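You operate a simulated robot arm through the tools that you are given. There is no shell and no other tool.

You are at the controls of a simulated two-armed robot. One attempt, no reset.

TASK
Slide the folded piece under the press, press it, pack it in the blue packing crate and close the crate.
Fine: it is the piece on the table top; hands clear of the plate while pressing; let the plunger come back up.

Only the result counts: the job must be done as asked and must still hold three seconds after the hand-in. Knocking over, shifting, dropping, spilling or breaking anything else fails it.

THE ROBOT
Two 7-joint arms with two-finger parallel grippers on one trunk, on a base that drives. Base frame: it is fixed to the floor where the robot stands at the start and does not move with it; the origin is under the middle of the robot, x ahead of it, y to its left, z up. Units: m, degrees, N and s.
The left shoulder is at the start at [0.03, 0.119, 1.035], the right one opposite. With the tool pointing down near the work surface each hand reaches from about 0.18 to 0.48 m from the robot's upright axis, wherever it stands, measured 20 degrees to its own side. Places, roughly: blue packing crate (32x21x12 cm) [0.6, -0.5, 0.8]; the blue packing crate [0.6, -0.5, 0.8]. Payload 3.43 kg a hand.
Tool frame (each hand has its own): the origin (TCP) lies between the finger pads and is the grasp point; the fingertips stand 0.03 m ahead of it; z points along the fingers, y is the line along which they close. The gripper opens to 0.094 m. The fingers are 0.028 m wide and 0.01 m thick; the gripper's body (0.05 by 0.096 m) begins 0.055 m behind the TCP.
Orientation is that of the tool frame in the base frame, as [roll, pitch, yaw] about the fixed x, y, z axes, in that order (R = Rz(yaw) Ry(pitch) Rx(roll)). With the fingers straight down and closing along the base's y, the tool's x points along the base's -x, its y along +y and its z along -z.

THE INTERFACE
- The arms move only by the tool jog_arm. It takes "left_moves", "right_moves" or both (then of equal length, played together; a hand with none holds still); each is a list of rows, each a list of 7 numbers: the turn, a rotation vector about the tool's x, y, z in degrees, then the shift along the tool's x, y, z in m, then the gripper command, from -1 (shut) to 1 (fully open), values between in proportion. In form: [[ax, ay, az, tx, ty, tz, claw], ...]. A call has 1 to 20 rows; each row is the pose to reach, as a shift and turn from the pose commanded when the call began, along the tool's axes at that moment. Rows are played at 5 a second. More than 0.05 m and 8.6 degrees between two rows, or a gripper value outside its range, and nothing of the call is played. Where a pose cannot be reached the arm comes as near as it can. A force on the tool above 90 N (or 10 N above the force at the start of the call, whichever is more), or a blocked arm, ends the call early, and 0.2 s more pass. The fingers move at their own pace (about 0.072 m/s each) and stop on an object; they squeeze with about 44 N. The grip force told is the motor's: it shows also when the fingers shut on nothing. Time passes only in rows, and 0.2 s behind the last, so rows that repeat a pose let the fingers close. It gives the time, the measured TCP pose, the force on the tool (base axes), the opening and the grip force at its end, in the units of the frame above (readings bear some noise), with the torque about the TCP (base axes, N m) and any sound that the robot's microphone picked up.
- Cameras (640 x 400 px; columns grow to the right, rows downward): "scene" is now at [0.0452, -0.0073, 1.7366]; the picture's right is [-0.11, -0.99, 0.00], its down [-0.78, 0.09, -0.62] and it looks along [0.61, -0.07, -0.79] (base axes); focal length 262 px, centre (320, 200). "left" rides on the left gripper at [0.076, -0.014, -0.102] in its tool frame; the picture's right is [0.18, 0.98, 0.00], its down [-0.75, 0.14, -0.64] and it looks along [-0.63, 0.12, 0.77] (tool axes); focal length 243 px, centre (320, 200). "right" rides on the right gripper at [0.076, 0.014, -0.103] in its tool frame; the picture's right is [-0.18, 0.98, 0.00], its down [-0.75, -0.14, -0.64] and it looks along [-0.63, -0.12, 0.77] (tool axes); focal length 243 px, centre (320, 200). There is no depth. A picture from a camera that has moved, and an enlarged one, comes with that camera's place and axes in the base frame and with its lens.
- grab_frame(camera): a new picture of that camera. No time passes.
- raise_lower(by): slides the trunk up (or, below 0, down) by that many m; the arms and the scene camera ride with it, the base frame stays. It gives what a move gives, with no picture.
- roll_base(legs): drives the robot by 1 to 6 legs, each [ahead, turn to the left] in m and degrees, along the robot's own axes; the way and the turn of a leg run together, so that a leg with both is an arc; at most 1.5 m and 180 degrees a leg. The arms and the cameras ride along, it lands a little off, and it stops where it bumps. It gives what a move gives.
- aim_head(pan, tilt): turns the head with the scene camera to pan (to the left, within 143 degrees either way) and tilt (down, from -29 to 69), counted from straight ahead of the robot. It gives what a move gives.
- close_up(camera, box): a new picture of the part [left, top, right, bottom] of that camera's present view, enlarged. No time passes.
- close_job(): hands the job in; it is judged then, once.

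Places have to be worked out from the pictures, the camera data and where the tool is seen. Open the grippers and draw the arms clear of the work before you hand the job in, unless the task says otherwise.

The tools are called after "Request:" as a command line: name --argument value ..., lists and objects as JSON in quotes. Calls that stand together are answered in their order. jog_arm: Moves the arms, as the interface text tells. Its arguments: {"type":"object","properties":{"left_moves":{"type":"array","items":{"type":"array","items":{"type":"number"}}},"right_moves":{"type":"array","items":{"type":"array","items":{"type":"number"}}}},"required":[]} The other tools are called the same way: raise_lower (by) slides the trunk up or down; roll_base (legs) drives the base; aim_head (pan, tilt) turns the head that bears the scene camera; grab_frame (camera) takes a picture; close_up (camera, box) takes an enlarged picture of a part of a camera's view; close_job () hands the job in.

At the start:

```text
time: 0.0
left_ee_pos: [0.2878, 0.0722, 1.4037]
left_ee_rot: [180.0, 0.0, -180.0]
left_ft_force: [-0.6, -0.3, 0.2]
left_torque: [0.03, 0.0, -0.03]
left_gripper_width: 0.0942
left_finger_force: 0.0
right_ee_pos: [0.3972, -0.2953, 1.3429]
right_ee_rot: [179.9, 0.0, 180.0]
right_ft_force: [-0.9, -0.5, 1.2]
right_torque: [-0.01, -0.02, -0.02]
right_gripper_width: 0.0938
right_finger_force: 0.0
trunk travel left (down, up): [-0.3, 0.11]
robot x, y, heading: [-0.0007, -0.002, -0.0]
head pan, tilt: [-6.5, 52.0]
```

scene: 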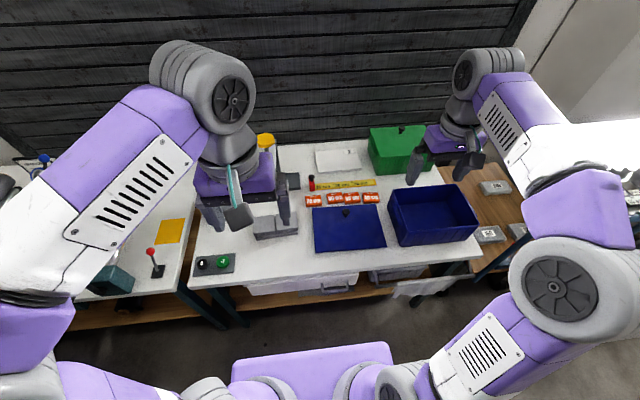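
right: 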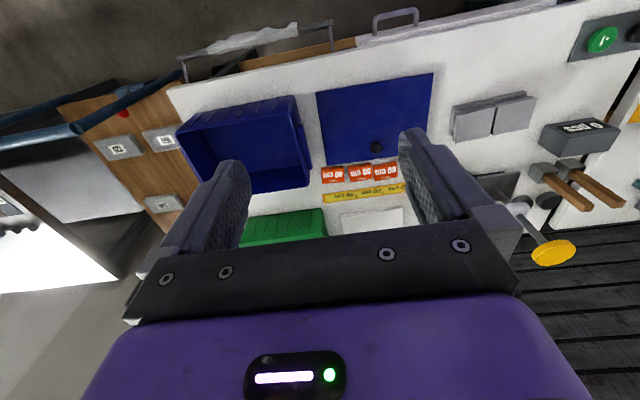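
left: 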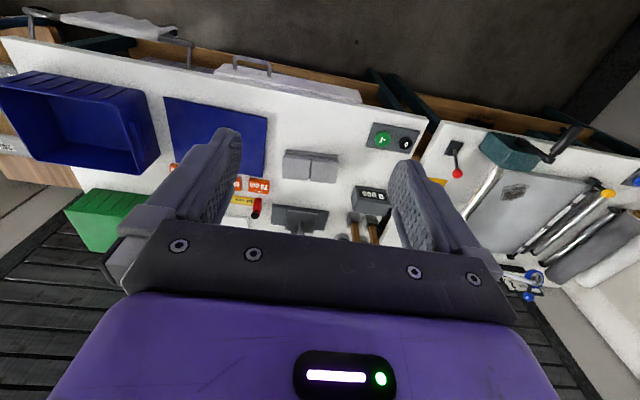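

The first pictures show a table with a blue crate, a lid, a folded grey piece, and press parts hidden behind the left hand. I'll look closer at each.

Request:
close_up --camera "left" --box '[240, 100, 440, 250]'

Request:
close_up --camera "right" --box '[420, 20, 640, 270]'

Request:
close_up --camera "scene" --box '[180, 110, 500, 310]'

Request:
close_up --camera "left" --box '[420, 80, 640, 320]'

```text
2.67 times, centred on (340, 175) of left
camera zoom: at [0.2128, 0.0582, 1.5059], right [-0.18, 0.98, 0.0], down [0.75, 0.14, 0.64], along [0.63, 0.12, -0.77], focal length 647 px, centre (267, 267)
```

zoom: 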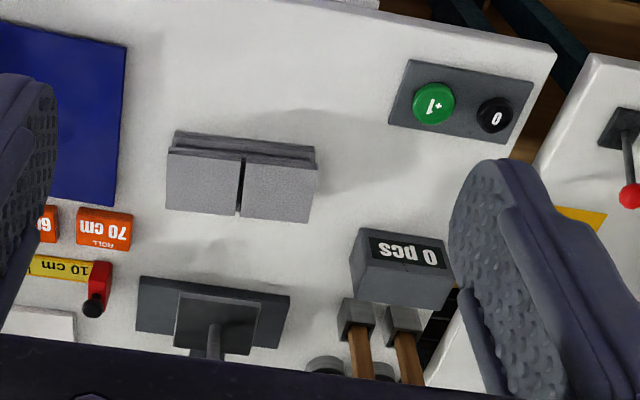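

```text
1.60 times, centred on (530, 145) of right
camera zoom: at [0.3212, -0.2793, 1.4441], right [0.18, 0.98, 0.0], down [0.75, -0.14, 0.64], along [0.63, -0.12, -0.77], focal length 388 px, centre (-16, 288)
```

zoom: 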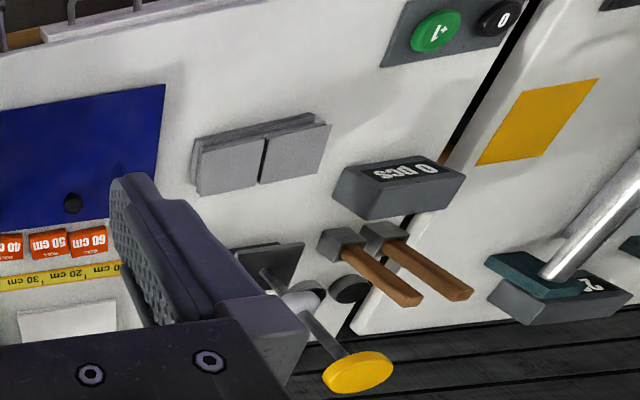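

```text
2.00 times, centred on (340, 210) of scene
camera zoom: at [0.0452, -0.0073, 1.7366], right [-0.11, -0.99, 0.0], down [-0.78, 0.09, -0.62], along [0.61, -0.07, -0.79], focal length 523 px, centre (280, 180)
```

zoom: 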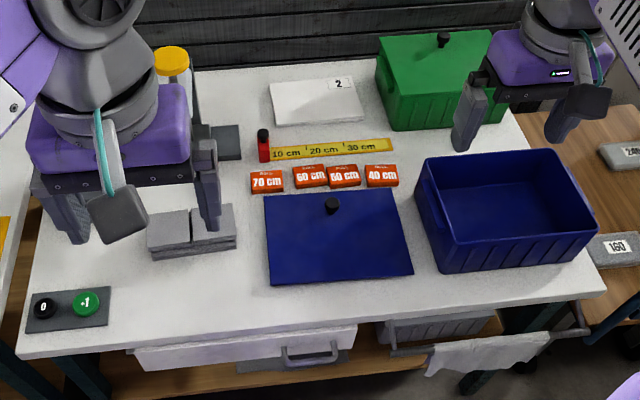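

```text
1.67 times, centred on (530, 200) of left
camera zoom: at [0.2128, 0.0582, 1.5059], right [-0.18, 0.98, 0.0], down [0.75, 0.14, 0.64], along [0.63, 0.12, -0.77], focal length 404 px, centre (-30, 200)
```

zoom: 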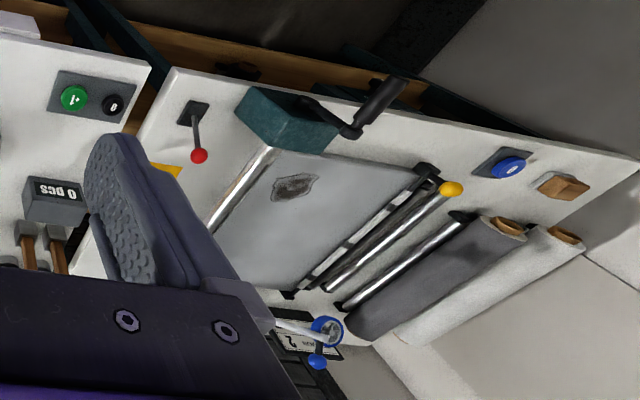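

The press seems to stand just behind the folded piece, hidden by the left hand. I'll move the left hand aside to the left so the scene camera can see it.

Request:
jog_arm --left_moves '[[0, 0, 0, 0, 0.05, 0, 1], [0, 0, 0, 0, 0.1, 0, 1], [0, 0, 0, 0, 0.15, 0, 1], [0, 0, 0, 0, 0.2, 0, 1], [0, 0, 0, 0.03, 0.24, 0, 1], [0, 0, 0, 0.06, 0.27, 0, 1]]'

Request:
grab_frame --camera "scene"

Request:
grab_frame --camera "left"

```text
time: 1.4
left_ee_pos: [0.226, 0.3432, 1.4033]
left_ee_rot: [180.0, 0.1, 179.9]
left_ft_force: [-0.1, 0.2, 0.1]
left_torque: [-0.02, 0.0, -0.02]
left_gripper_width: 0.0939
left_finger_force: 0.0
right_ee_pos: [0.3981, -0.2943, 1.3429]
right_ee_rot: [180.0, 0.0, -180.0]
right_ft_force: [-0.5, 0.7, -0.2]
right_torque: [-0.03, -0.05, -0.01]
right_gripper_width: 0.0939
right_finger_force: 0.0
trunk travel left (down, up): [-0.3, 0.11]
robot x, y, heading: [-0.0002, 0.0019, 0.1]
head pan, tilt: [-6.5, 52.0]
```

```text
taken
camera scene: at [0.0441, -0.0066, 1.7367], right [-0.11, -0.99, 0.0], down [-0.78, 0.09, -0.62], along [0.61, -0.07, -0.79], focal length 262 px, centre (320, 200)
```

scene: 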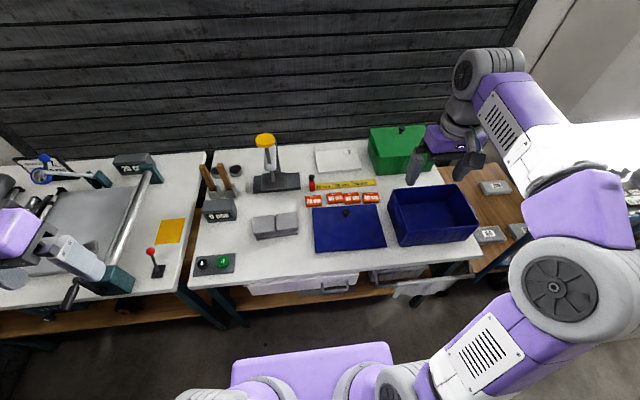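

```text
taken
camera left: at [0.1505, 0.3292, 1.5057], right [-0.18, 0.98, 0.0], down [0.75, 0.14, 0.64], along [0.63, 0.12, -0.77], focal length 243 px, centre (320, 200)
```

left: 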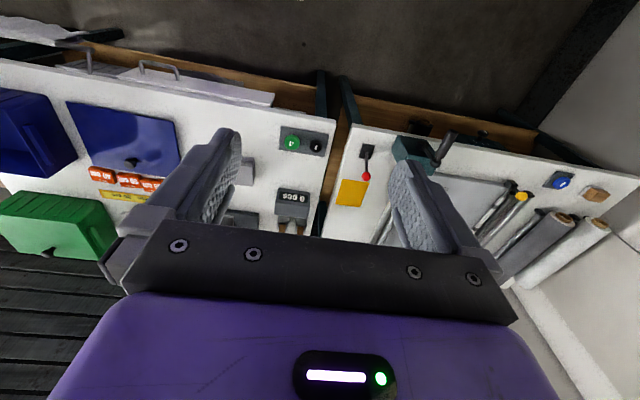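

Request:
close_up --camera "scene" --box '[180, 120, 340, 280]'

Request:
close_up --camera "scene" --box '[300, 110, 500, 270]'

```text
2.50 times, centred on (260, 200) of scene
camera zoom: at [0.0441, -0.0066, 1.7367], right [-0.11, -0.99, 0.0], down [-0.78, 0.09, -0.62], along [0.61, -0.07, -0.79], focal length 654 px, centre (470, 200)
```

zoom: 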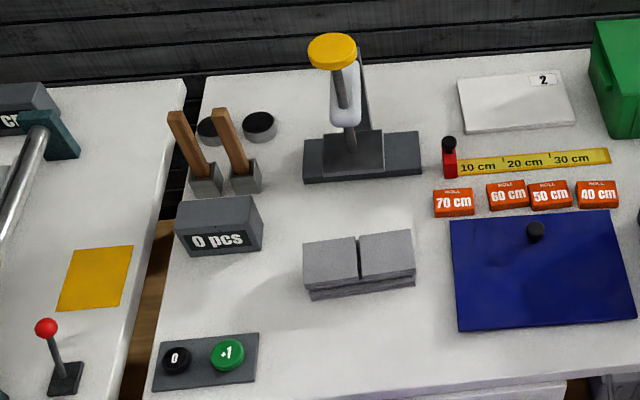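

```text
2.50 times, centred on (400, 190) of scene
camera zoom: at [0.0441, -0.0066, 1.7367], right [-0.11, -0.99, 0.0], down [-0.78, 0.09, -0.62], along [0.61, -0.07, -0.79], focal length 654 px, centre (120, 225)
```

zoom: 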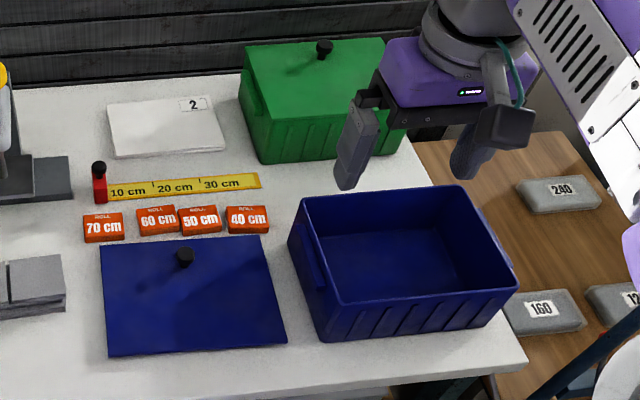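

The press reads as a vertical plunger with a yellow knob on top (about [0.79, 0.10, 1.14]), standing on a bed at roughly x 0.84. I want a side view, so I'll lower the left hand and tip it forward to look more level.

Request:
jog_arm --left_moves '[[0, -8, 0, 0, 0, 0.04, 1], [0, -16, 0, 0, 0, 0.08, 1], [0, -24, 0, 0, 0, 0.12, 1], [0, -32, 0, 0, 0, 0.16, 1], [0, -38, 0, 0, 0, 0.2, 1], [0, -42, 0, 0, 0, 0.24, 1]]'

Request:
grab_frame --camera "left"

```text
time: 2.8
left_ee_pos: [0.2366, 0.3621, 1.1731]
left_ee_rot: [-179.8, 42.0, -180.0]
left_ft_force: [-0.2, 0.5, 0.6]
left_torque: [-0.02, -0.01, -0.04]
left_gripper_width: 0.0938
left_finger_force: 0.1
left hand out of reach, approached as far as the arm can: row 6
right_ee_pos: [0.3988, -0.2917, 1.342]
right_ee_rot: [-179.9, -0.1, -180.0]
right_ft_force: [0.4, -0.6, 0.1]
right_torque: [-0.05, 0.02, 0.03]
right_gripper_width: 0.0941
right_finger_force: 0.0
trunk travel left (down, up): [-0.3, 0.11]
robot x, y, heading: [0.0005, 0.004, 0.2]
head pan, tilt: [-6.5, 52.0]
```

```text
taken
camera left: at [0.1119, 0.3487, 1.1994], right [-0.14, 0.98, -0.12], down [0.13, 0.14, 0.98], along [0.98, 0.12, -0.15], focal length 243 px, centre (320, 200)
```

left: 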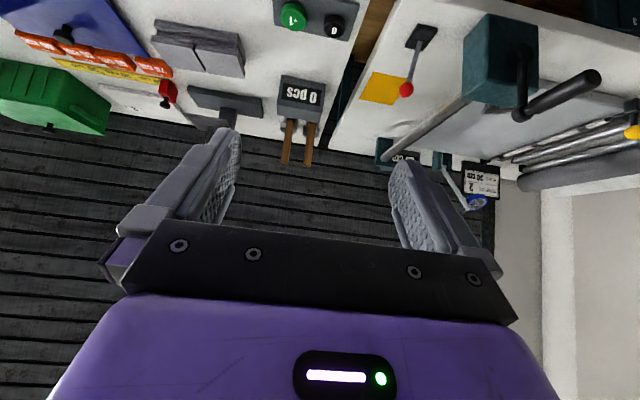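

The left finger hides the press. I'll shift the left hand to the right so that the press sits between the fingers.

Request:
jog_arm --left_moves '[[0, 0, 0, 0, -0.05, 0, 1], [0, 0, 0, 0, -0.1, 0, 1], [0, 0, 0, 0, -0.15, 0, 1], [0, 0, 0, 0, -0.2, 0, 1], [0, 0, 0, 0, -0.23, 0, 1]]'

Request:
grab_frame --camera "left"

Request:
close_up --camera "left" --box '[220, 0, 420, 240]'

```text
time: 4.0
left_ee_pos: [0.2758, 0.1221, 1.2449]
left_ee_rot: [-179.9, 41.8, -179.7]
left_ft_force: [-0.3, 0.0, 0.6]
left_torque: [0.03, -0.04, 0.0]
left_gripper_width: 0.094
left_finger_force: 0.1
left hand out of reach, approached as far as the arm can: row 1, 2, 3, 4, 5
right_ee_pos: [0.3983, -0.2952, 1.3414]
right_ee_rot: [180.0, 0.0, 179.9]
right_ft_force: [0.6, -0.1, -0.6]
right_torque: [-0.01, -0.01, 0.01]
right_gripper_width: 0.0939
right_finger_force: 0.1
trunk travel left (down, up): [-0.3, 0.11]
robot x, y, heading: [0.0022, -0.001, 0.1]
head pan, tilt: [-6.5, 52.0]
```

```text
taken
camera left: at [0.1518, 0.1074, 1.2709], right [-0.14, 0.98, -0.12], down [0.13, 0.14, 0.98], along [0.98, 0.12, -0.15], focal length 243 px, centre (320, 200)
```

left: 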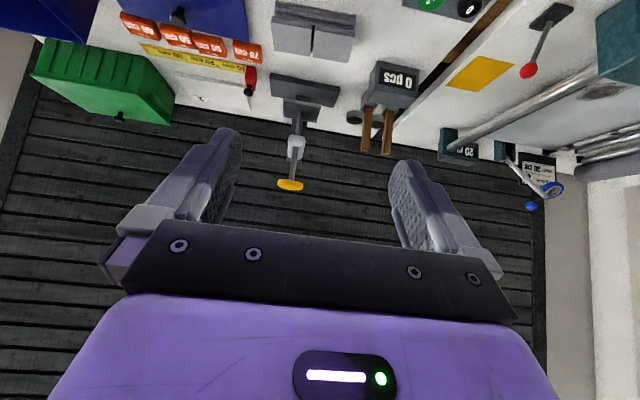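

```text
1.67 times, centred on (320, 120) of left
camera zoom: at [0.1518, 0.1074, 1.2709], right [-0.14, 0.98, -0.12], down [0.13, 0.14, 0.98], along [0.98, 0.12, -0.15], focal length 404 px, centre (320, 333)
```

zoom: 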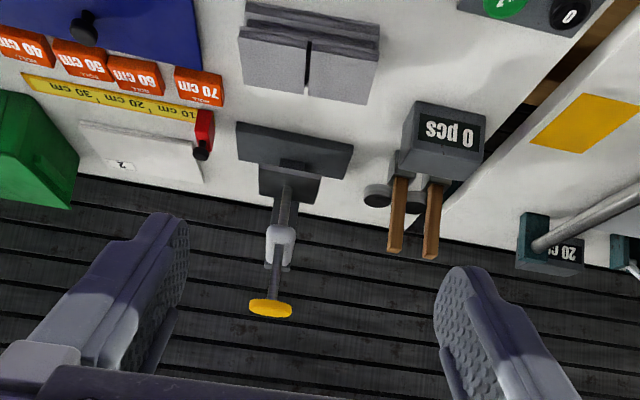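

Request:
close_up --camera "left" --box '[250, 60, 350, 200]'

Request:
close_up --camera "scene" --box '[230, 120, 330, 260]'

Request:
grab_frame --camera "scene"

```text
2.86 times, centred on (300, 130) of left
camera zoom: at [0.1518, 0.1074, 1.2709], right [-0.14, 0.98, -0.12], down [0.13, 0.14, 0.98], along [0.98, 0.12, -0.15], focal length 693 px, centre (377, 400)
```

zoom: 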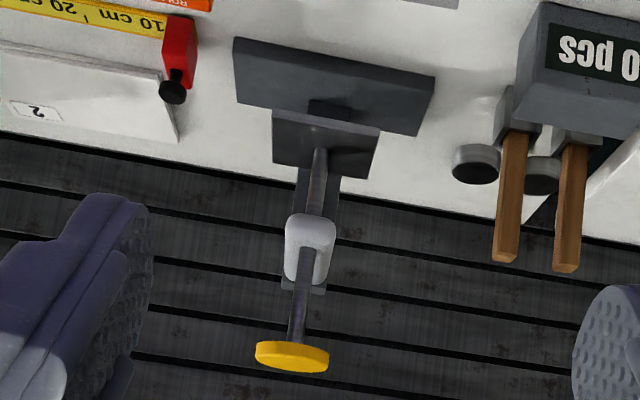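

```text
2.86 times, centred on (280, 190) of scene
camera zoom: at [0.0452, -0.0079, 1.7366], right [-0.11, -0.99, 0.0], down [-0.78, 0.09, -0.62], along [0.61, -0.07, -0.79], focal length 748 px, centre (434, 229)
```

zoom: 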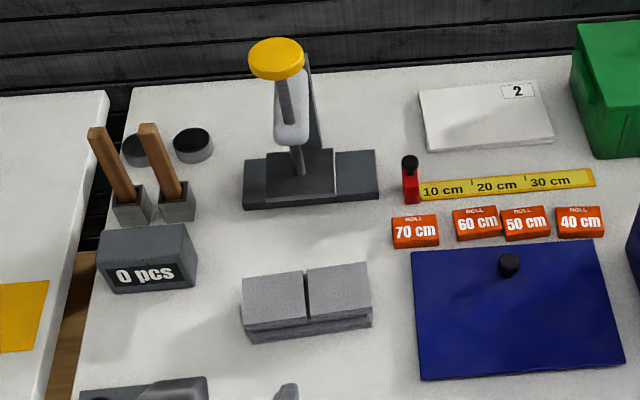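

```text
taken
camera scene: at [0.0452, -0.0079, 1.7366], right [-0.11, -0.99, 0.0], down [-0.78, 0.09, -0.62], along [0.61, -0.07, -0.79], focal length 262 px, centre (320, 200)
```

scene: 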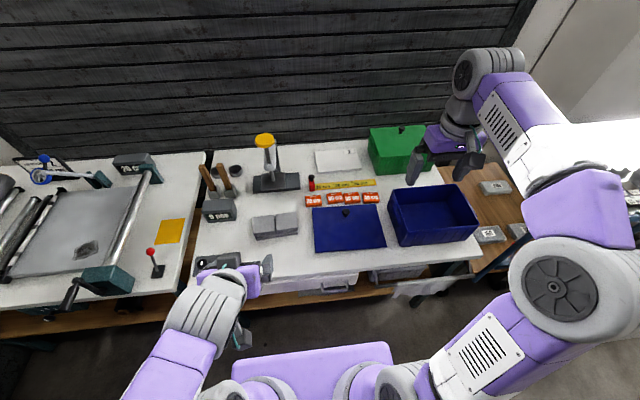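

The pictures now agree: plunger axis at about [0.79, 0.10], pressing plate about 10 cm square at z≈0.93, the base slab behind it (x≈0.86–0.94), and the piece at about [0.635, 0.107] with its top near z 0.84. I need to know how far the base can drive in, so I'll look down at the space under the table.

Request:
aim_head --pan 0 --tilt 69

Request:
grab_frame --camera "scene"

Request:
close_up --camera "scene" --box '[160, 200, 480, 400]'

```text
time: 4.8
left_ee_pos: [0.2765, 0.1232, 1.2461]
left_ee_rot: [180.0, 41.8, 180.0]
left_ft_force: [-0.5, 0.0, 0.0]
left_torque: [0.04, 0.02, 0.0]
left_gripper_width: 0.0941
left_finger_force: 0.0
right_ee_pos: [0.3988, -0.2962, 1.343]
right_ee_rot: [179.9, 0.0, 180.0]
right_ft_force: [-0.1, -1.1, -0.5]
right_torque: [-0.03, -0.02, 0.0]
right_gripper_width: 0.0942
right_finger_force: 0.1
trunk travel left (down, up): [-0.3, 0.11]
robot x, y, heading: [0.001, 0.0017, 0.0]
head pan, tilt: [0.0, 68.8]
```

```text
taken
camera scene: at [0.0265, 0.0011, 1.7174], right [0.0, -1.0, 0.0], down [-0.93, 0.0, -0.36], along [0.36, 0.0, -0.93], focal length 262 px, centre (320, 200)
```

scene: 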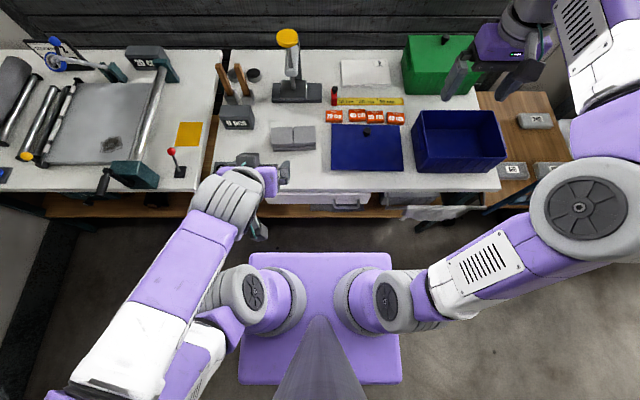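

```text
2.00 times, centred on (320, 300) of scene
camera zoom: at [0.0265, 0.0011, 1.7174], right [0.0, -1.0, 0.0], down [-0.93, 0.0, -0.36], along [0.36, 0.0, -0.93], focal length 523 px, centre (320, 0)
```

zoom: 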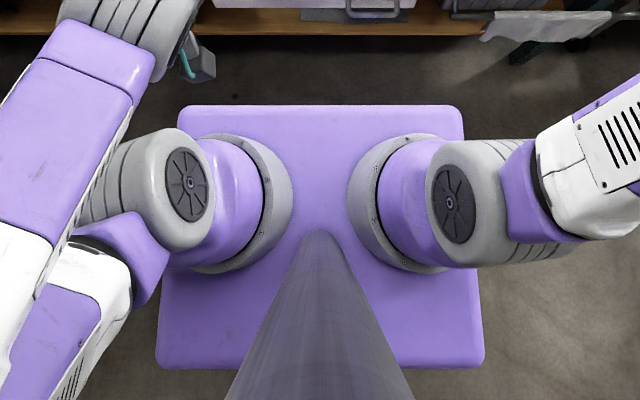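

I'll raise the trunk a little: whether the purple deck changes apparent size tells me if it is the floor base and at what height, and so where its front edge is.

Request:
raise_lower --by 0.1

Request:
close_up --camera "scene" --box '[160, 200, 480, 400]'

Request:
grab_frame --camera "right"

Request:
grab_frame --camera "left"

```text
time: 6.1
left_ee_pos: [0.2773, 0.1238, 1.3463]
left_ee_rot: [-179.9, 41.8, -180.0]
left_ft_force: [-0.6, 0.1, 0.0]
left_torque: [0.01, -0.02, 0.0]
left_gripper_width: 0.0938
left_finger_force: 0.0
right_ee_pos: [0.3983, -0.2955, 1.4423]
right_ee_rot: [-179.9, 0.1, -180.0]
right_ft_force: [0.4, 0.4, 0.8]
right_torque: [-0.01, -0.05, 0.03]
right_gripper_width: 0.0937
right_finger_force: 0.0
trunk travel left (down, up): [-0.4, 0.01]
robot x, y, heading: [-0.002, 0.0003, -0.0]
head pan, tilt: [0.0, 68.8]
```

```text
2.00 times, centred on (320, 300) of scene
camera zoom: at [0.0266, 0.0012, 1.8173], right [0.0, -1.0, 0.0], down [-0.93, 0.0, -0.36], along [0.36, 0.0, -0.93], focal length 523 px, centre (320, 0)
```

zoom: 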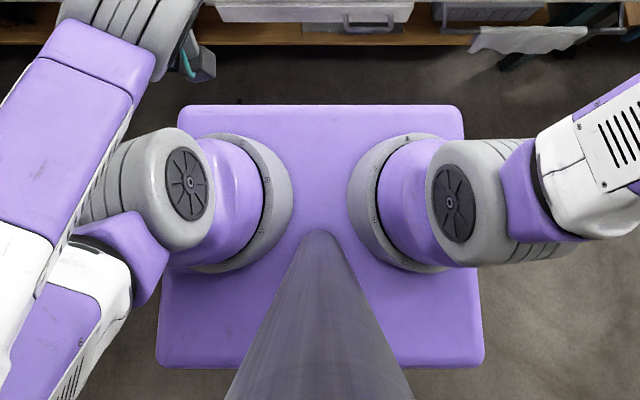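

```text
taken
camera right: at [0.3213, -0.2794, 1.5439], right [0.18, 0.98, 0.0], down [0.75, -0.14, 0.64], along [0.63, -0.12, -0.77], focal length 243 px, centre (320, 200)
```

right: 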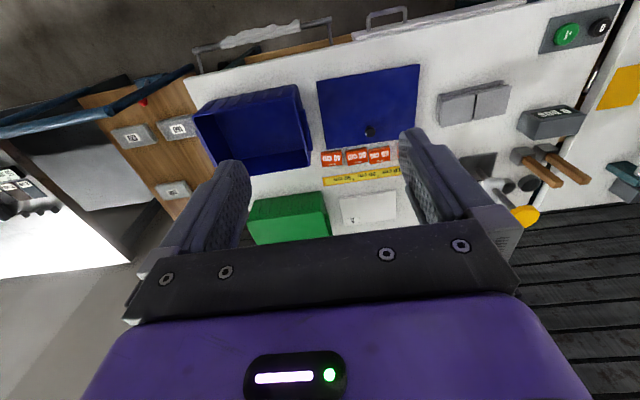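

```text
taken
camera left: at [0.1519, 0.1084, 1.3708], right [-0.14, 0.98, -0.12], down [0.13, 0.14, 0.98], along [0.98, 0.12, -0.15], focal length 243 px, centre (320, 200)
```

left: 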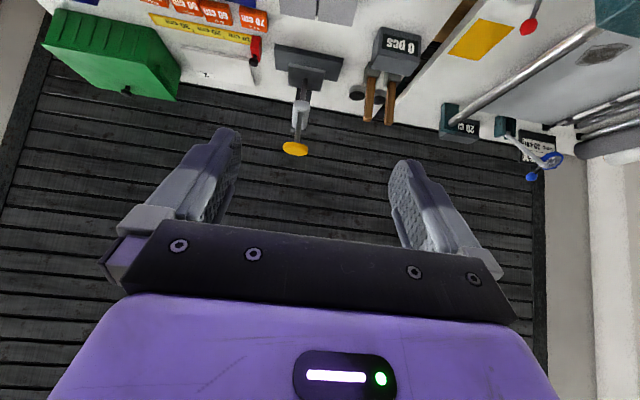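

The purple plate rides with the trunk, so the floor base hides behind it with its front at x ≤ 0.285, while the table and shelf edge lie at about x 0.45. I'll drive 0.13 m ahead, which stays clear, and look again.

Request:
roll_base --legs '[[0.13, 0]]'

Request:
aim_head --pan 0 --tilt 45

Request:
grab_frame --camera "scene"

Request:
close_up --camera "scene" --box '[210, 110, 370, 270]'

```text
time: 7.4
left_ee_pos: [0.4061, 0.1227, 1.3467]
left_ee_rot: [180.0, 41.9, 179.9]
left_ft_force: [0.4, 0.0, 1.2]
left_torque: [0.0, -0.01, 0.01]
left_gripper_width: 0.0941
left_finger_force: 0.0
right_ee_pos: [0.5282, -0.2957, 1.4427]
right_ee_rot: [-180.0, -0.1, 179.9]
right_ft_force: [-0.3, -0.9, -0.1]
right_torque: [-0.04, 0.0, 0.0]
right_gripper_width: 0.0941
right_finger_force: 0.1
trunk travel left (down, up): [-0.4, 0.01]
robot x, y, heading: [0.1324, -0.0005, -0.0]
head pan, tilt: [0.0, 68.8]
```

```text
time: 8.3
left_ee_pos: [0.4061, 0.121, 1.3456]
left_ee_rot: [-179.9, 41.9, -179.9]
left_ft_force: [-1.0, 0.1, -0.3]
left_torque: [0.01, 0.01, -0.03]
left_gripper_width: 0.0938
left_finger_force: 0.0
right_ee_pos: [0.528, -0.2951, 1.443]
right_ee_rot: [180.0, 0.1, 179.9]
right_ft_force: [0.0, 0.1, -0.6]
right_torque: [-0.02, -0.03, 0.01]
right_gripper_width: 0.0939
right_finger_force: 0.1
trunk travel left (down, up): [-0.4, 0.01]
robot x, y, heading: [0.1292, -0.0038, 0.0]
head pan, tilt: [0.0, 45.0]
```

```text
taken
camera scene: at [0.1815, 0.0011, 1.8462], right [0.0, -1.0, 0.0], down [-0.71, 0.0, -0.71], along [0.71, 0.0, -0.71], focal length 262 px, centre (320, 200)
```

scene: 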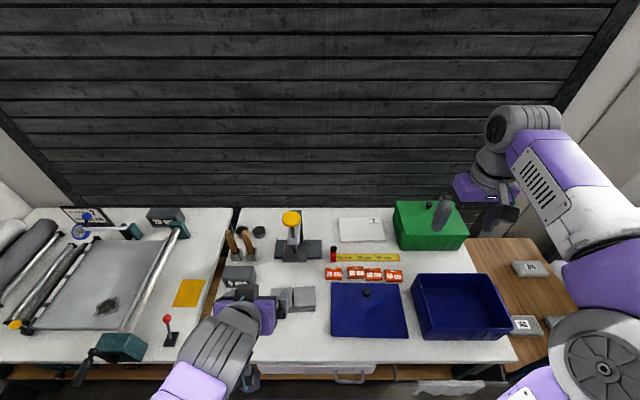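

```text
2.50 times, centred on (290, 190) of scene
camera zoom: at [0.1815, 0.0011, 1.8462], right [0.0, -1.0, 0.0], down [-0.71, 0.0, -0.71], along [0.71, 0.0, -0.71], focal length 654 px, centre (395, 225)
```

zoom: 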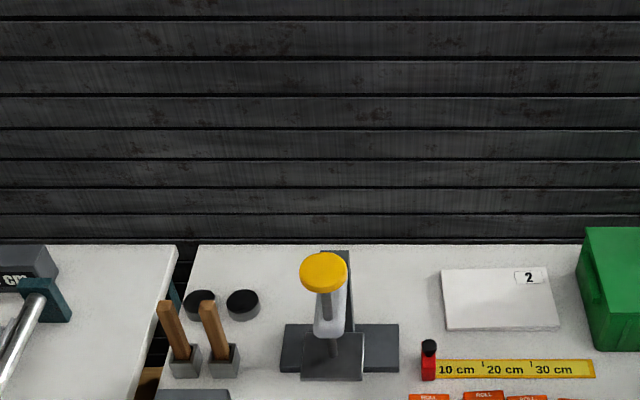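

The base now stands at x=0.13 with the view straight ahead, and the press lines up with the piece at y≈0.10. I'll bring the left hand forward and partway down in front of the piece, keeping the 42° tilt.

Request:
jog_arm --left_moves '[[0, 0, 0, 0.01, -0.003, 0.045, 1], [0, 0, 0, 0.019, -0.006, 0.09, 1], [0, 0, 0, 0.028, -0.01, 0.135, 1], [0, 0, 0, 0.037, -0.013, 0.18, 1], [0, 0, 0, 0.046, -0.016, 0.222, 1], [0, 0, 0, 0.046, -0.016, 0.222, 1]]'

Request:
grab_frame --camera "left"

Request:
grab_frame --camera "scene"

```text
time: 9.7
left_ee_pos: [0.5333, 0.1065, 1.1499]
left_ee_rot: [180.0, 42.0, 179.9]
left_ft_force: [0.0, 0.6, -0.2]
left_torque: [0.0, -0.02, -0.02]
left_gripper_width: 0.0939
left_finger_force: 0.1
left hand out of reach, approached as far as the arm can: row 1, 2, 3, 4, 5, 6
right_ee_pos: [0.5259, -0.2944, 1.4427]
right_ee_rot: [179.9, 0.1, 179.9]
right_ft_force: [-0.4, 0.4, -0.1]
right_torque: [-0.03, 0.03, 0.0]
right_gripper_width: 0.094
right_finger_force: 0.1
trunk travel left (down, up): [-0.4, 0.01]
robot x, y, heading: [0.1305, 0.0018, 0.0]
head pan, tilt: [0.0, 45.0]
```

```text
taken
camera left: at [0.4081, 0.0921, 1.1752], right [-0.14, 0.98, -0.12], down [0.13, 0.14, 0.98], along [0.98, 0.12, -0.15], focal length 243 px, centre (320, 200)
```

left: 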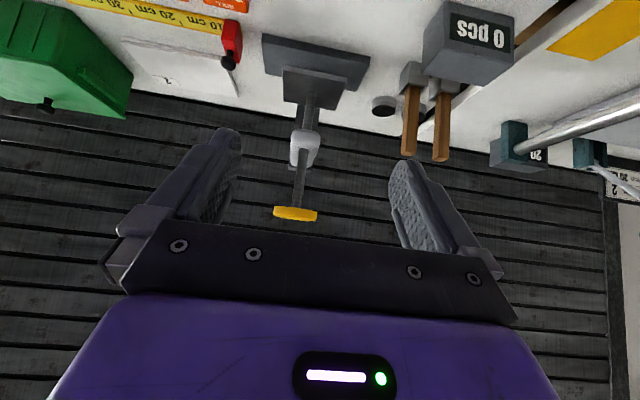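

```text
taken
camera scene: at [0.1807, 0.0014, 1.8463], right [0.0, -1.0, 0.0], down [-0.71, 0.0, -0.71], along [0.71, 0.0, -0.71], focal length 262 px, centre (320, 200)
```

scene: 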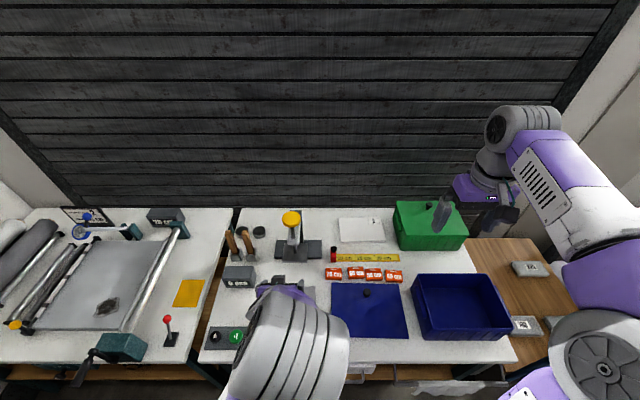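

The left hand is at [0.533, 0.107, 1.15] with its elbow high. Lowering the trunk 0.2 m brings the tips to about z 0.93, still above everything.

Request:
raise_lower --by -0.2

Request:
grab_frame --camera "left"

Request:
grab_frame --camera "scene"

Request:
grab_frame --camera "right"

```text
time: 11.9
left_ee_pos: [0.5333, 0.1052, 0.9503]
left_ee_rot: [179.9, 41.7, 180.0]
left_ft_force: [-0.1, 0.3, 0.1]
left_torque: [-0.03, 0.0, 0.01]
left_gripper_width: 0.0938
left_finger_force: 0.0
right_ee_pos: [0.528, -0.2956, 1.2417]
right_ee_rot: [180.0, -0.1, -180.0]
right_ft_force: [0.6, -0.8, 1.1]
right_torque: [0.0, -0.02, 0.01]
right_gripper_width: 0.0938
right_finger_force: 0.0
trunk travel left (down, up): [-0.2, 0.21]
robot x, y, heading: [0.1292, 0.001, 0.1]
head pan, tilt: [0.0, 45.0]
```

```text
taken
camera left: at [0.4091, 0.0921, 0.9755], right [-0.14, 0.98, -0.12], down [0.13, 0.14, 0.98], along [0.98, 0.12, -0.15], focal length 243 px, centre (320, 200)
```

left: 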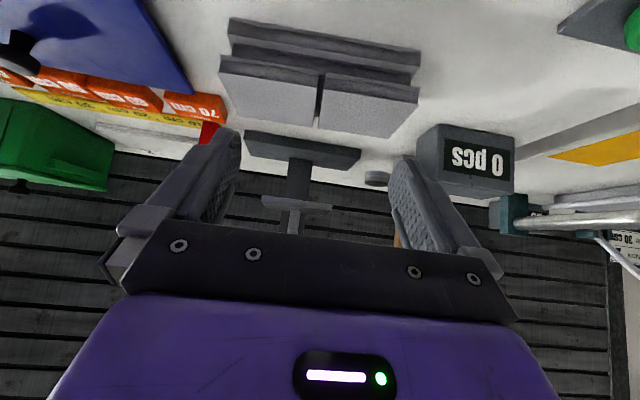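

```text
taken
camera scene: at [0.1822, 0.0011, 1.6464], right [0.0, -1.0, 0.0], down [-0.71, 0.0, -0.71], along [0.71, 0.0, -0.71], focal length 262 px, centre (320, 200)
```

scene: 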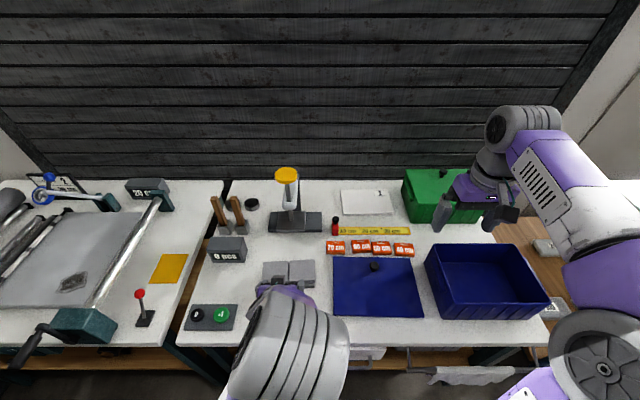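

```text
taken
camera right: at [0.4511, -0.2797, 1.3444], right [0.18, 0.98, 0.0], down [0.75, -0.14, 0.64], along [0.63, -0.12, -0.77], focal length 243 px, centre (320, 200)
```

right: 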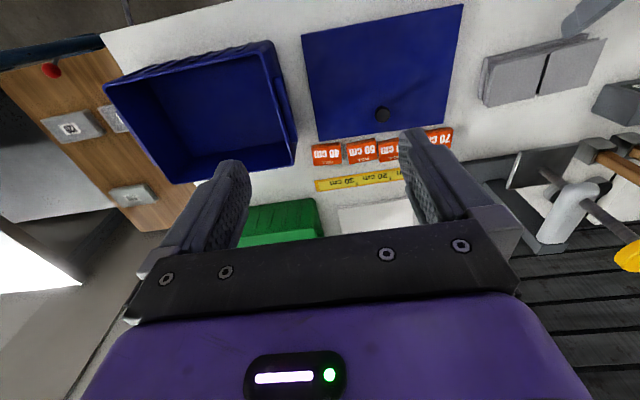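

Request:
close_up --camera "left" --box '[200, 0, 440, 240]'

Request:
close_up --camera "right" --box '[440, 0, 640, 280]'

```text
1.67 times, centred on (320, 120) of left
camera zoom: at [0.4091, 0.0921, 0.9755], right [-0.14, 0.98, -0.12], down [0.13, 0.14, 0.98], along [0.98, 0.12, -0.15], focal length 404 px, centre (320, 333)
```

zoom: 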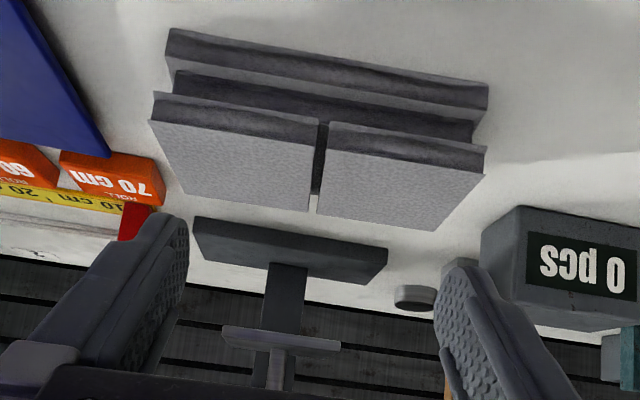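

```text
1.43 times, centred on (540, 140) of right
camera zoom: at [0.4511, -0.2797, 1.3444], right [0.18, 0.98, 0.0], down [0.75, -0.14, 0.64], along [0.63, -0.12, -0.77], focal length 347 px, centre (6, 286)
```

zoom: 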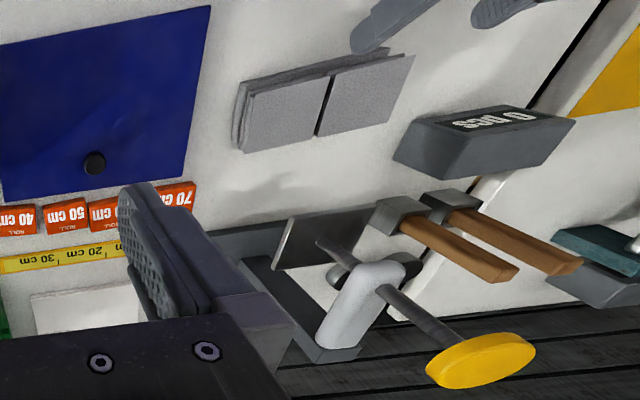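

The piece shows a bottom slab (z≈0.80–0.814), a recessed middle, and two flaps on top (up to z≈0.85), with its front edge at x≈0.60 and about 4° of yaw. I want to push on the bottom slab with steeper fingers, so I'll drive 0.03 m closer and reduce the tilt to about 25°.

Request:
roll_base --legs '[[0.03, 0]]'

Request:
jog_arm --left_moves '[[0, 6, 0, 0, 0, 0, 1], [0, 12, 0, 0.01, 0, 0, 1], [0, 17, 0, 0.02, 0, 0, 1], [0, 17, 0, 0.02, 0, 0, 1]]'

Request:
grab_frame --camera "left"

```text
time: 12.7
left_ee_pos: [0.5632, 0.1064, 0.9494]
left_ee_rot: [179.8, 41.7, 179.9]
left_ft_force: [0.3, 0.0, -0.2]
left_torque: [-0.01, -0.02, -0.01]
left_gripper_width: 0.094
left_finger_force: 0.1
right_ee_pos: [0.5587, -0.2957, 1.2417]
right_ee_rot: [-180.0, 0.1, 179.9]
right_ft_force: [0.3, -0.3, 0.3]
right_torque: [0.03, 0.06, 0.0]
right_gripper_width: 0.094
right_finger_force: 0.0
trunk travel left (down, up): [-0.2, 0.21]
robot x, y, heading: [0.1576, 0.0028, 0.0]
head pan, tilt: [0.0, 45.0]
```

```text
time: 13.7
left_ee_pos: [0.5471, 0.1057, 0.9372]
left_ee_rot: [-179.9, 24.8, 180.0]
left_ft_force: [-0.4, 0.5, -0.1]
left_torque: [-0.01, 0.0, -0.03]
left_gripper_width: 0.0938
left_finger_force: 0.1
right_ee_pos: [0.5571, -0.2969, 1.2418]
right_ee_rot: [180.0, -0.1, 179.9]
right_ft_force: [-0.2, -0.3, 0.0]
right_torque: [0.02, 0.0, 0.02]
right_gripper_width: 0.0938
right_finger_force: 0.0
trunk travel left (down, up): [-0.2, 0.21]
robot x, y, heading: [0.1603, 0.0015, -0.1]
head pan, tilt: [0.0, 45.0]
```

```text
taken
camera left: at [0.4354, 0.092, 0.9985], right [-0.17, 0.98, -0.08], down [0.42, 0.14, 0.9], along [0.89, 0.12, -0.43], focal length 243 px, centre (320, 200)
```

left: 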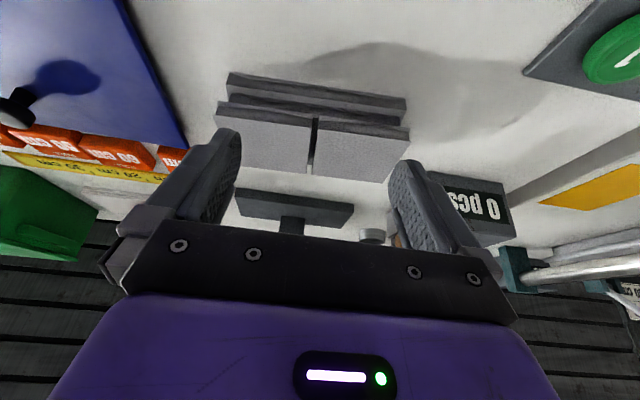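

The hand is at [0.547, 0.106, 0.937] with 25° of tilt. I'll lower it about 0.09 m in front of the piece, backing off 8 mm, watching the force.

Request:
jog_arm --left_moves '[[0, 0, 0, 0.02, 0, 0.03, 1], [0, 0, 0, 0.035, 0, 0.058, 1], [0, 0, 0, 0.045, 0, 0.078, 1], [0, 0, 0, 0.045, 0, 0.078, 1]]'

Request:
close_up --camera "left" --box '[160, 0, 480, 240]'

```text
time: 14.7
left_ee_pos: [0.5395, 0.1047, 0.8469]
left_ee_rot: [180.0, 24.8, -180.0]
left_ft_force: [-0.3, -0.4, -0.1]
left_torque: [0.01, 0.0, 0.01]
left_gripper_width: 0.094
left_finger_force: 0.1
right_ee_pos: [0.5565, -0.2947, 1.2436]
right_ee_rot: [180.0, -0.1, 179.9]
right_ft_force: [0.8, -0.1, 0.1]
right_torque: [-0.01, -0.02, -0.01]
right_gripper_width: 0.094
right_finger_force: 0.2
trunk travel left (down, up): [-0.2, 0.21]
robot x, y, heading: [0.1588, 0.0008, -0.0]
head pan, tilt: [0.0, 45.0]
```

```text
1.67 times, centred on (320, 120) of left
camera zoom: at [0.4275, 0.0919, 0.9074], right [-0.17, 0.98, -0.08], down [0.41, 0.14, 0.9], along [0.89, 0.12, -0.43], focal length 404 px, centre (320, 333)
```

zoom: 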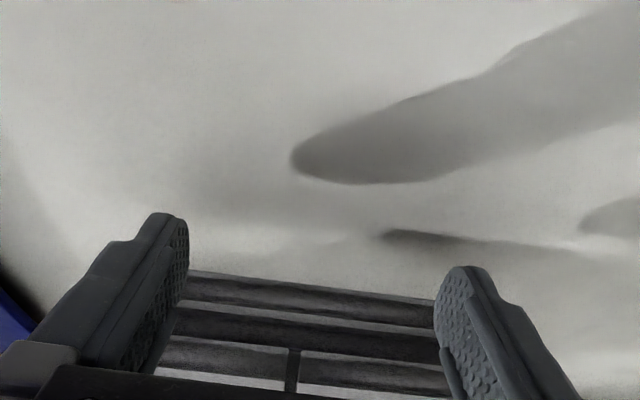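

The lowest tip corners are now near z 0.814. I'll creep down 1 cm in small steps, looking for contact with the table.

Request:
jog_arm --left_moves '[[0, 0, 0, 0.0017, 0, 0.0036, 1], [0, 0, 0, 0.0029, 0, 0.0064, 1], [0, 0, 0, 0.0038, 0, 0.0082, 1], [0, 0, 0, 0.0042, 0, 0.0091, 1], [0, 0, 0, 0.0042, 0, 0.0091, 1]]'

Request:
close_up --camera "left" --box '[160, 0, 480, 240]'

```text
time: 15.9
left_ee_pos: [0.5395, 0.106, 0.8372]
left_ee_rot: [179.8, 24.7, 179.9]
left_ft_force: [-0.7, 1.3, -0.4]
left_torque: [0.01, 0.01, -0.02]
left_gripper_width: 0.0937
left_finger_force: 0.0
right_ee_pos: [0.5571, -0.2954, 1.2422]
right_ee_rot: [179.9, -0.1, 179.9]
right_ft_force: [0.5, 0.1, 0.0]
right_torque: [0.0, -0.02, -0.04]
right_gripper_width: 0.0939
right_finger_force: 0.1
trunk travel left (down, up): [-0.2, 0.21]
robot x, y, heading: [0.16, 0.0002, -0.3]
head pan, tilt: [0.0, 45.0]
```

```text
1.67 times, centred on (320, 120) of left
camera zoom: at [0.4276, 0.0919, 0.8975], right [-0.17, 0.98, -0.08], down [0.42, 0.14, 0.9], along [0.89, 0.12, -0.43], focal length 404 px, centre (320, 333)
```

zoom: 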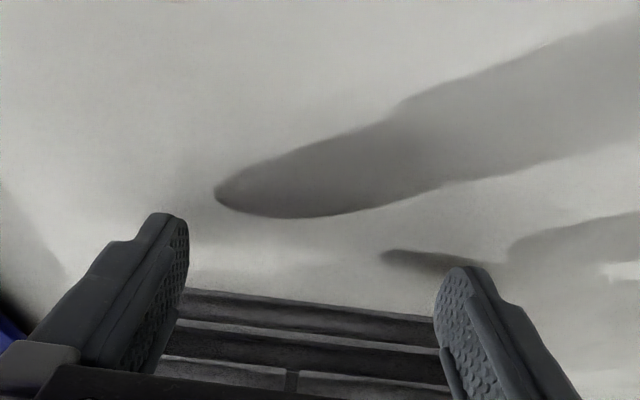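

No contact yet; the finger shadows suggest roughly 6 mm of gap remains. I'll go down 4.5 mm more so that the tips press on the bottom slab.

Request:
jog_arm --left_moves '[[0, 0, 0, 0.001, 0, 0.002, 1], [0, 0, 0, 0.0019, 0, 0.0041, 1], [0, 0, 0, 0.0019, 0, 0.0041, 1]]'

Request:
close_up --camera "left" --box '[160, 0, 480, 240]'

```text
time: 16.7
left_ee_pos: [0.538, 0.1047, 0.8329]
left_ee_rot: [-180.0, 24.9, 179.9]
left_ft_force: [-0.3, 0.3, 8.7]
left_torque: [0.1, 0.03, 0.1]
left_gripper_width: 0.0941
left_finger_force: 0.1
right_ee_pos: [0.5561, -0.296, 1.2431]
right_ee_rot: [-180.0, 0.0, 179.9]
right_ft_force: [0.1, -0.1, -0.5]
right_torque: [0.02, -0.02, 0.02]
right_gripper_width: 0.0939
right_finger_force: 0.0
trunk travel left (down, up): [-0.2, 0.21]
robot x, y, heading: [0.1611, 0.0039, -0.2]
head pan, tilt: [0.0, 45.0]
```

```text
1.67 times, centred on (320, 120) of left
camera zoom: at [0.4275, 0.0918, 0.8939], right [-0.17, 0.98, -0.08], down [0.41, 0.14, 0.9], along [0.9, 0.12, -0.43], focal length 404 px, centre (320, 333)
```

zoom: 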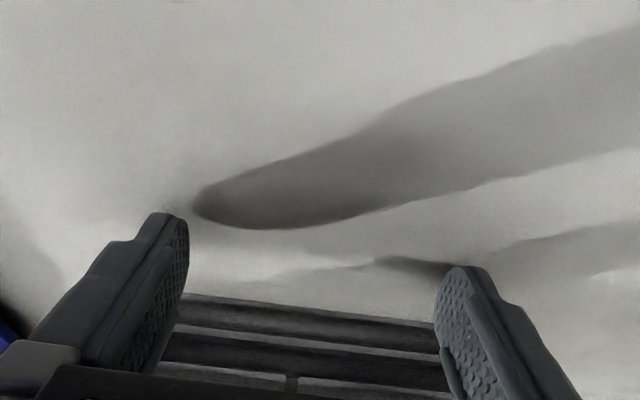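

The 8.7 N upward force shows the tips touch the table, so the table top is z≈0.80 and the contact TCP height is 0.833. I'll lift 1.5 mm and push the piece forward 0.12 m as a first part.

Request:
jog_arm --left_moves '[[0, 0, 0, -0.0008, 0, -0.0018, 1], [0, 0, 0, -0.0188, 0, 0.0064, 1], [0, 0, 0, -0.0369, 0, 0.0148, 1], [0, 0, 0, -0.0505, 0, 0.0211, 1], [0, 0, 0, -0.0641, 0, 0.0274, 1], [0, 0, 0, -0.0778, 0, 0.0337, 1], [0, 0, 0, -0.0914, 0, 0.04, 1], [0, 0, 0, -0.1005, 0, 0.0442, 1], [0, 0, 0, -0.1095, 0, 0.0484, 1]]'

Request:
grab_frame --camera "left"

Request:
grab_frame --camera "right"

Request:
close_up --camera "scene" --box '[180, 130, 440, 330]'

```text
time: 18.7
left_ee_pos: [0.6611, 0.105, 0.8344]
left_ee_rot: [179.9, 24.7, -179.9]
left_ft_force: [0.0, -0.4, -0.1]
left_torque: [0.02, 0.0, 0.02]
left_gripper_width: 0.094
left_finger_force: 0.1
right_ee_pos: [0.5573, -0.2946, 1.2431]
right_ee_rot: [179.9, 0.0, 179.9]
right_ft_force: [-0.7, 0.2, 0.2]
right_torque: [0.02, -0.01, -0.01]
right_gripper_width: 0.0941
right_finger_force: 0.1
trunk travel left (down, up): [-0.2, 0.21]
robot x, y, heading: [0.1587, -0.0034, 0.3]
head pan, tilt: [0.0, 45.0]
```

```text
taken
camera left: at [0.5484, 0.0917, 0.8965], right [-0.17, 0.98, -0.08], down [0.42, 0.14, 0.9], along [0.89, 0.12, -0.43], focal length 243 px, centre (320, 200)
```

left: 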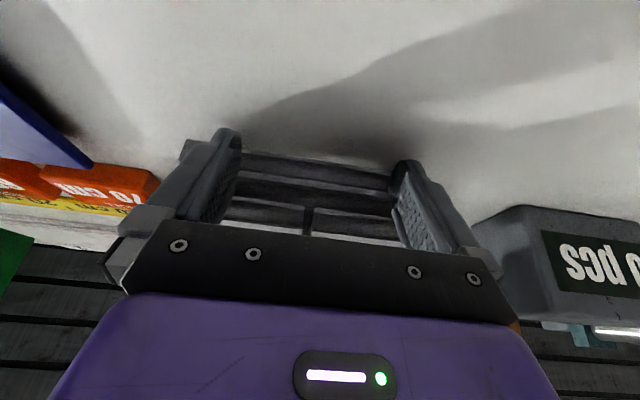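

```text
taken
camera right: at [0.4803, -0.28, 1.3441], right [0.19, 0.98, 0.0], down [0.75, -0.14, 0.64], along [0.63, -0.12, -0.77], focal length 243 px, centre (320, 200)
```

right: 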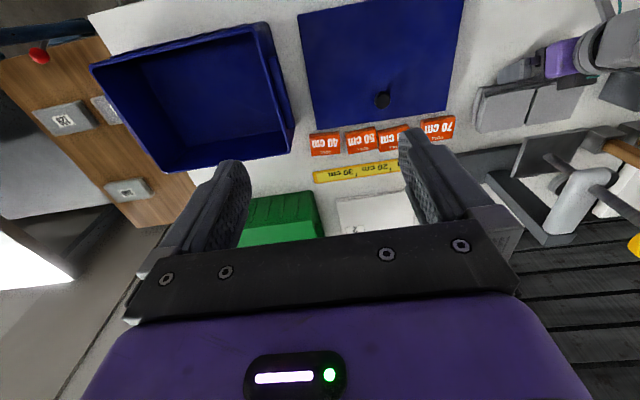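

```text
2.00 times, centred on (310, 230) of scene
camera zoom: at [0.2115, 0.0009, 1.6463], right [0.0, -1.0, 0.0], down [-0.71, 0.0, -0.71], along [0.71, 0.0, -0.71], focal length 523 px, centre (340, 140)
```

zoom: 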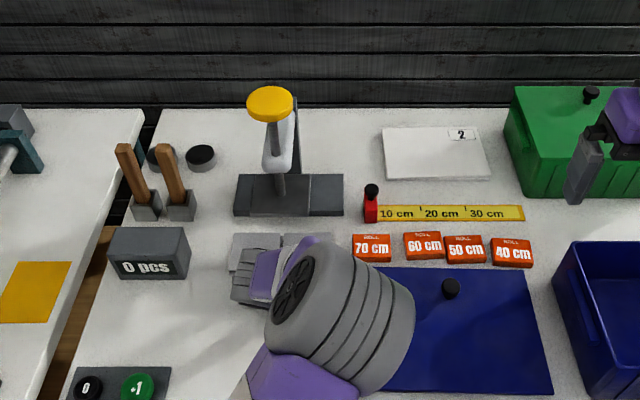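

The piece slides along squarely with the hand and now has its centre at about x 0.72. I'll push 0.067 m more, slowing at the end, so that it sits centred under the plate (x≈0.79).

Request:
jog_arm --left_moves '[[0, 0, 0, -0.0136, 0, 0.0063, 1], [0, 0, 0, -0.0272, 0, 0.0126, 1], [0, 0, 0, -0.0363, 0, 0.0168, 1], [0, 0, 0, -0.0454, 0, 0.021, 1], [0, 0, 0, -0.0526, 0, 0.0244, 1], [0, 0, 0, -0.0581, 0, 0.0269, 1], [0, 0, 0, -0.0608, 0, 0.0281, 1]]'

Request:
grab_frame --camera "left"

Request:
close_up --camera "right" --box '[440, 40, 640, 280]'

Request:
close_up --camera "scene" --box '[180, 130, 440, 330]'

```text
time: 20.3
left_ee_pos: [0.721, 0.1018, 0.837]
left_ee_rot: [179.9, 24.8, 179.9]
left_ft_force: [-0.5, 0.5, 0.4]
left_torque: [-0.01, 0.04, 0.0]
left_gripper_width: 0.094
left_finger_force: 0.0
left hand out of reach, approached as far as the arm can: row 6, 7
right_ee_pos: [0.5561, -0.2959, 1.2431]
right_ee_rot: [-180.0, 0.0, 179.9]
right_ft_force: [-0.4, 0.1, -0.7]
right_torque: [0.0, 0.01, 0.02]
right_gripper_width: 0.0938
right_finger_force: 0.1
trunk travel left (down, up): [-0.2, 0.21]
robot x, y, heading: [0.1594, -0.0001, -0.0]
head pan, tilt: [0.0, 45.0]
```

```text
taken
camera left: at [0.6096, 0.0885, 0.8986], right [-0.17, 0.98, -0.08], down [0.41, 0.14, 0.9], along [0.89, 0.12, -0.43], focal length 243 px, centre (320, 200)
```

left: 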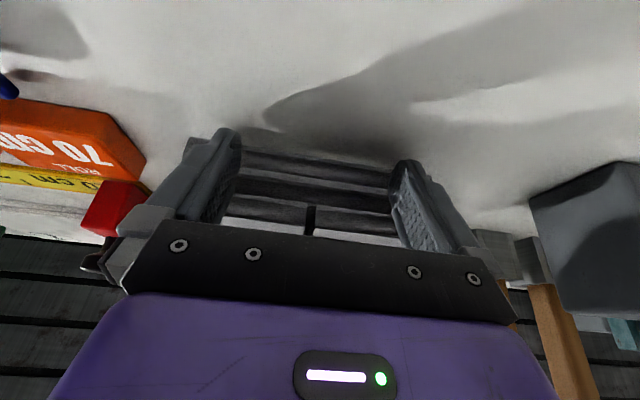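

```text
1.67 times, centred on (540, 160) of right
camera zoom: at [0.4802, -0.28, 1.3442], right [0.19, 0.98, 0.0], down [0.75, -0.14, 0.64], along [0.63, -0.12, -0.77], focal length 404 px, centre (-47, 267)
```

zoom: 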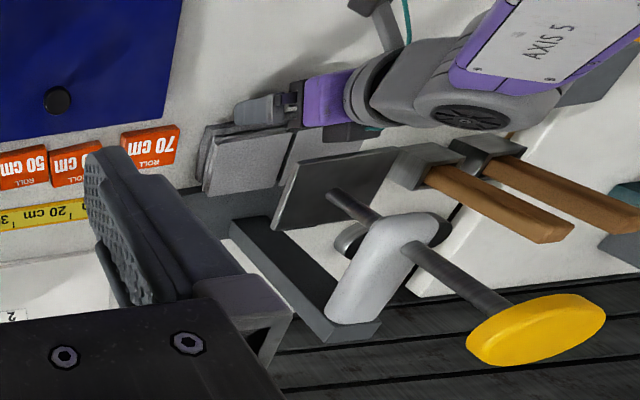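

```text
2.00 times, centred on (310, 230) of scene
camera zoom: at [0.2114, 0.001, 1.6463], right [0.0, -1.0, 0.0], down [-0.71, 0.0, -0.71], along [0.71, 0.0, -0.71], focal length 523 px, centre (340, 140)
```

zoom: 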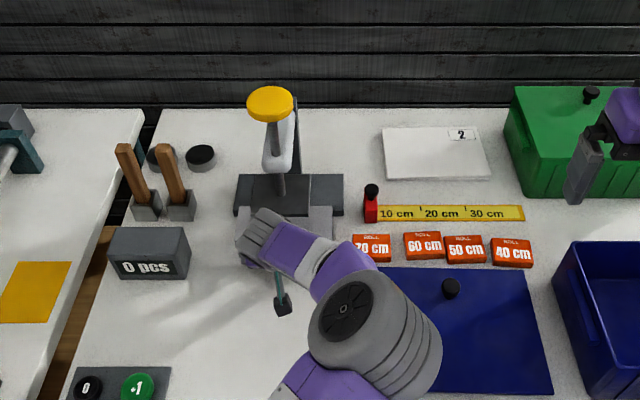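

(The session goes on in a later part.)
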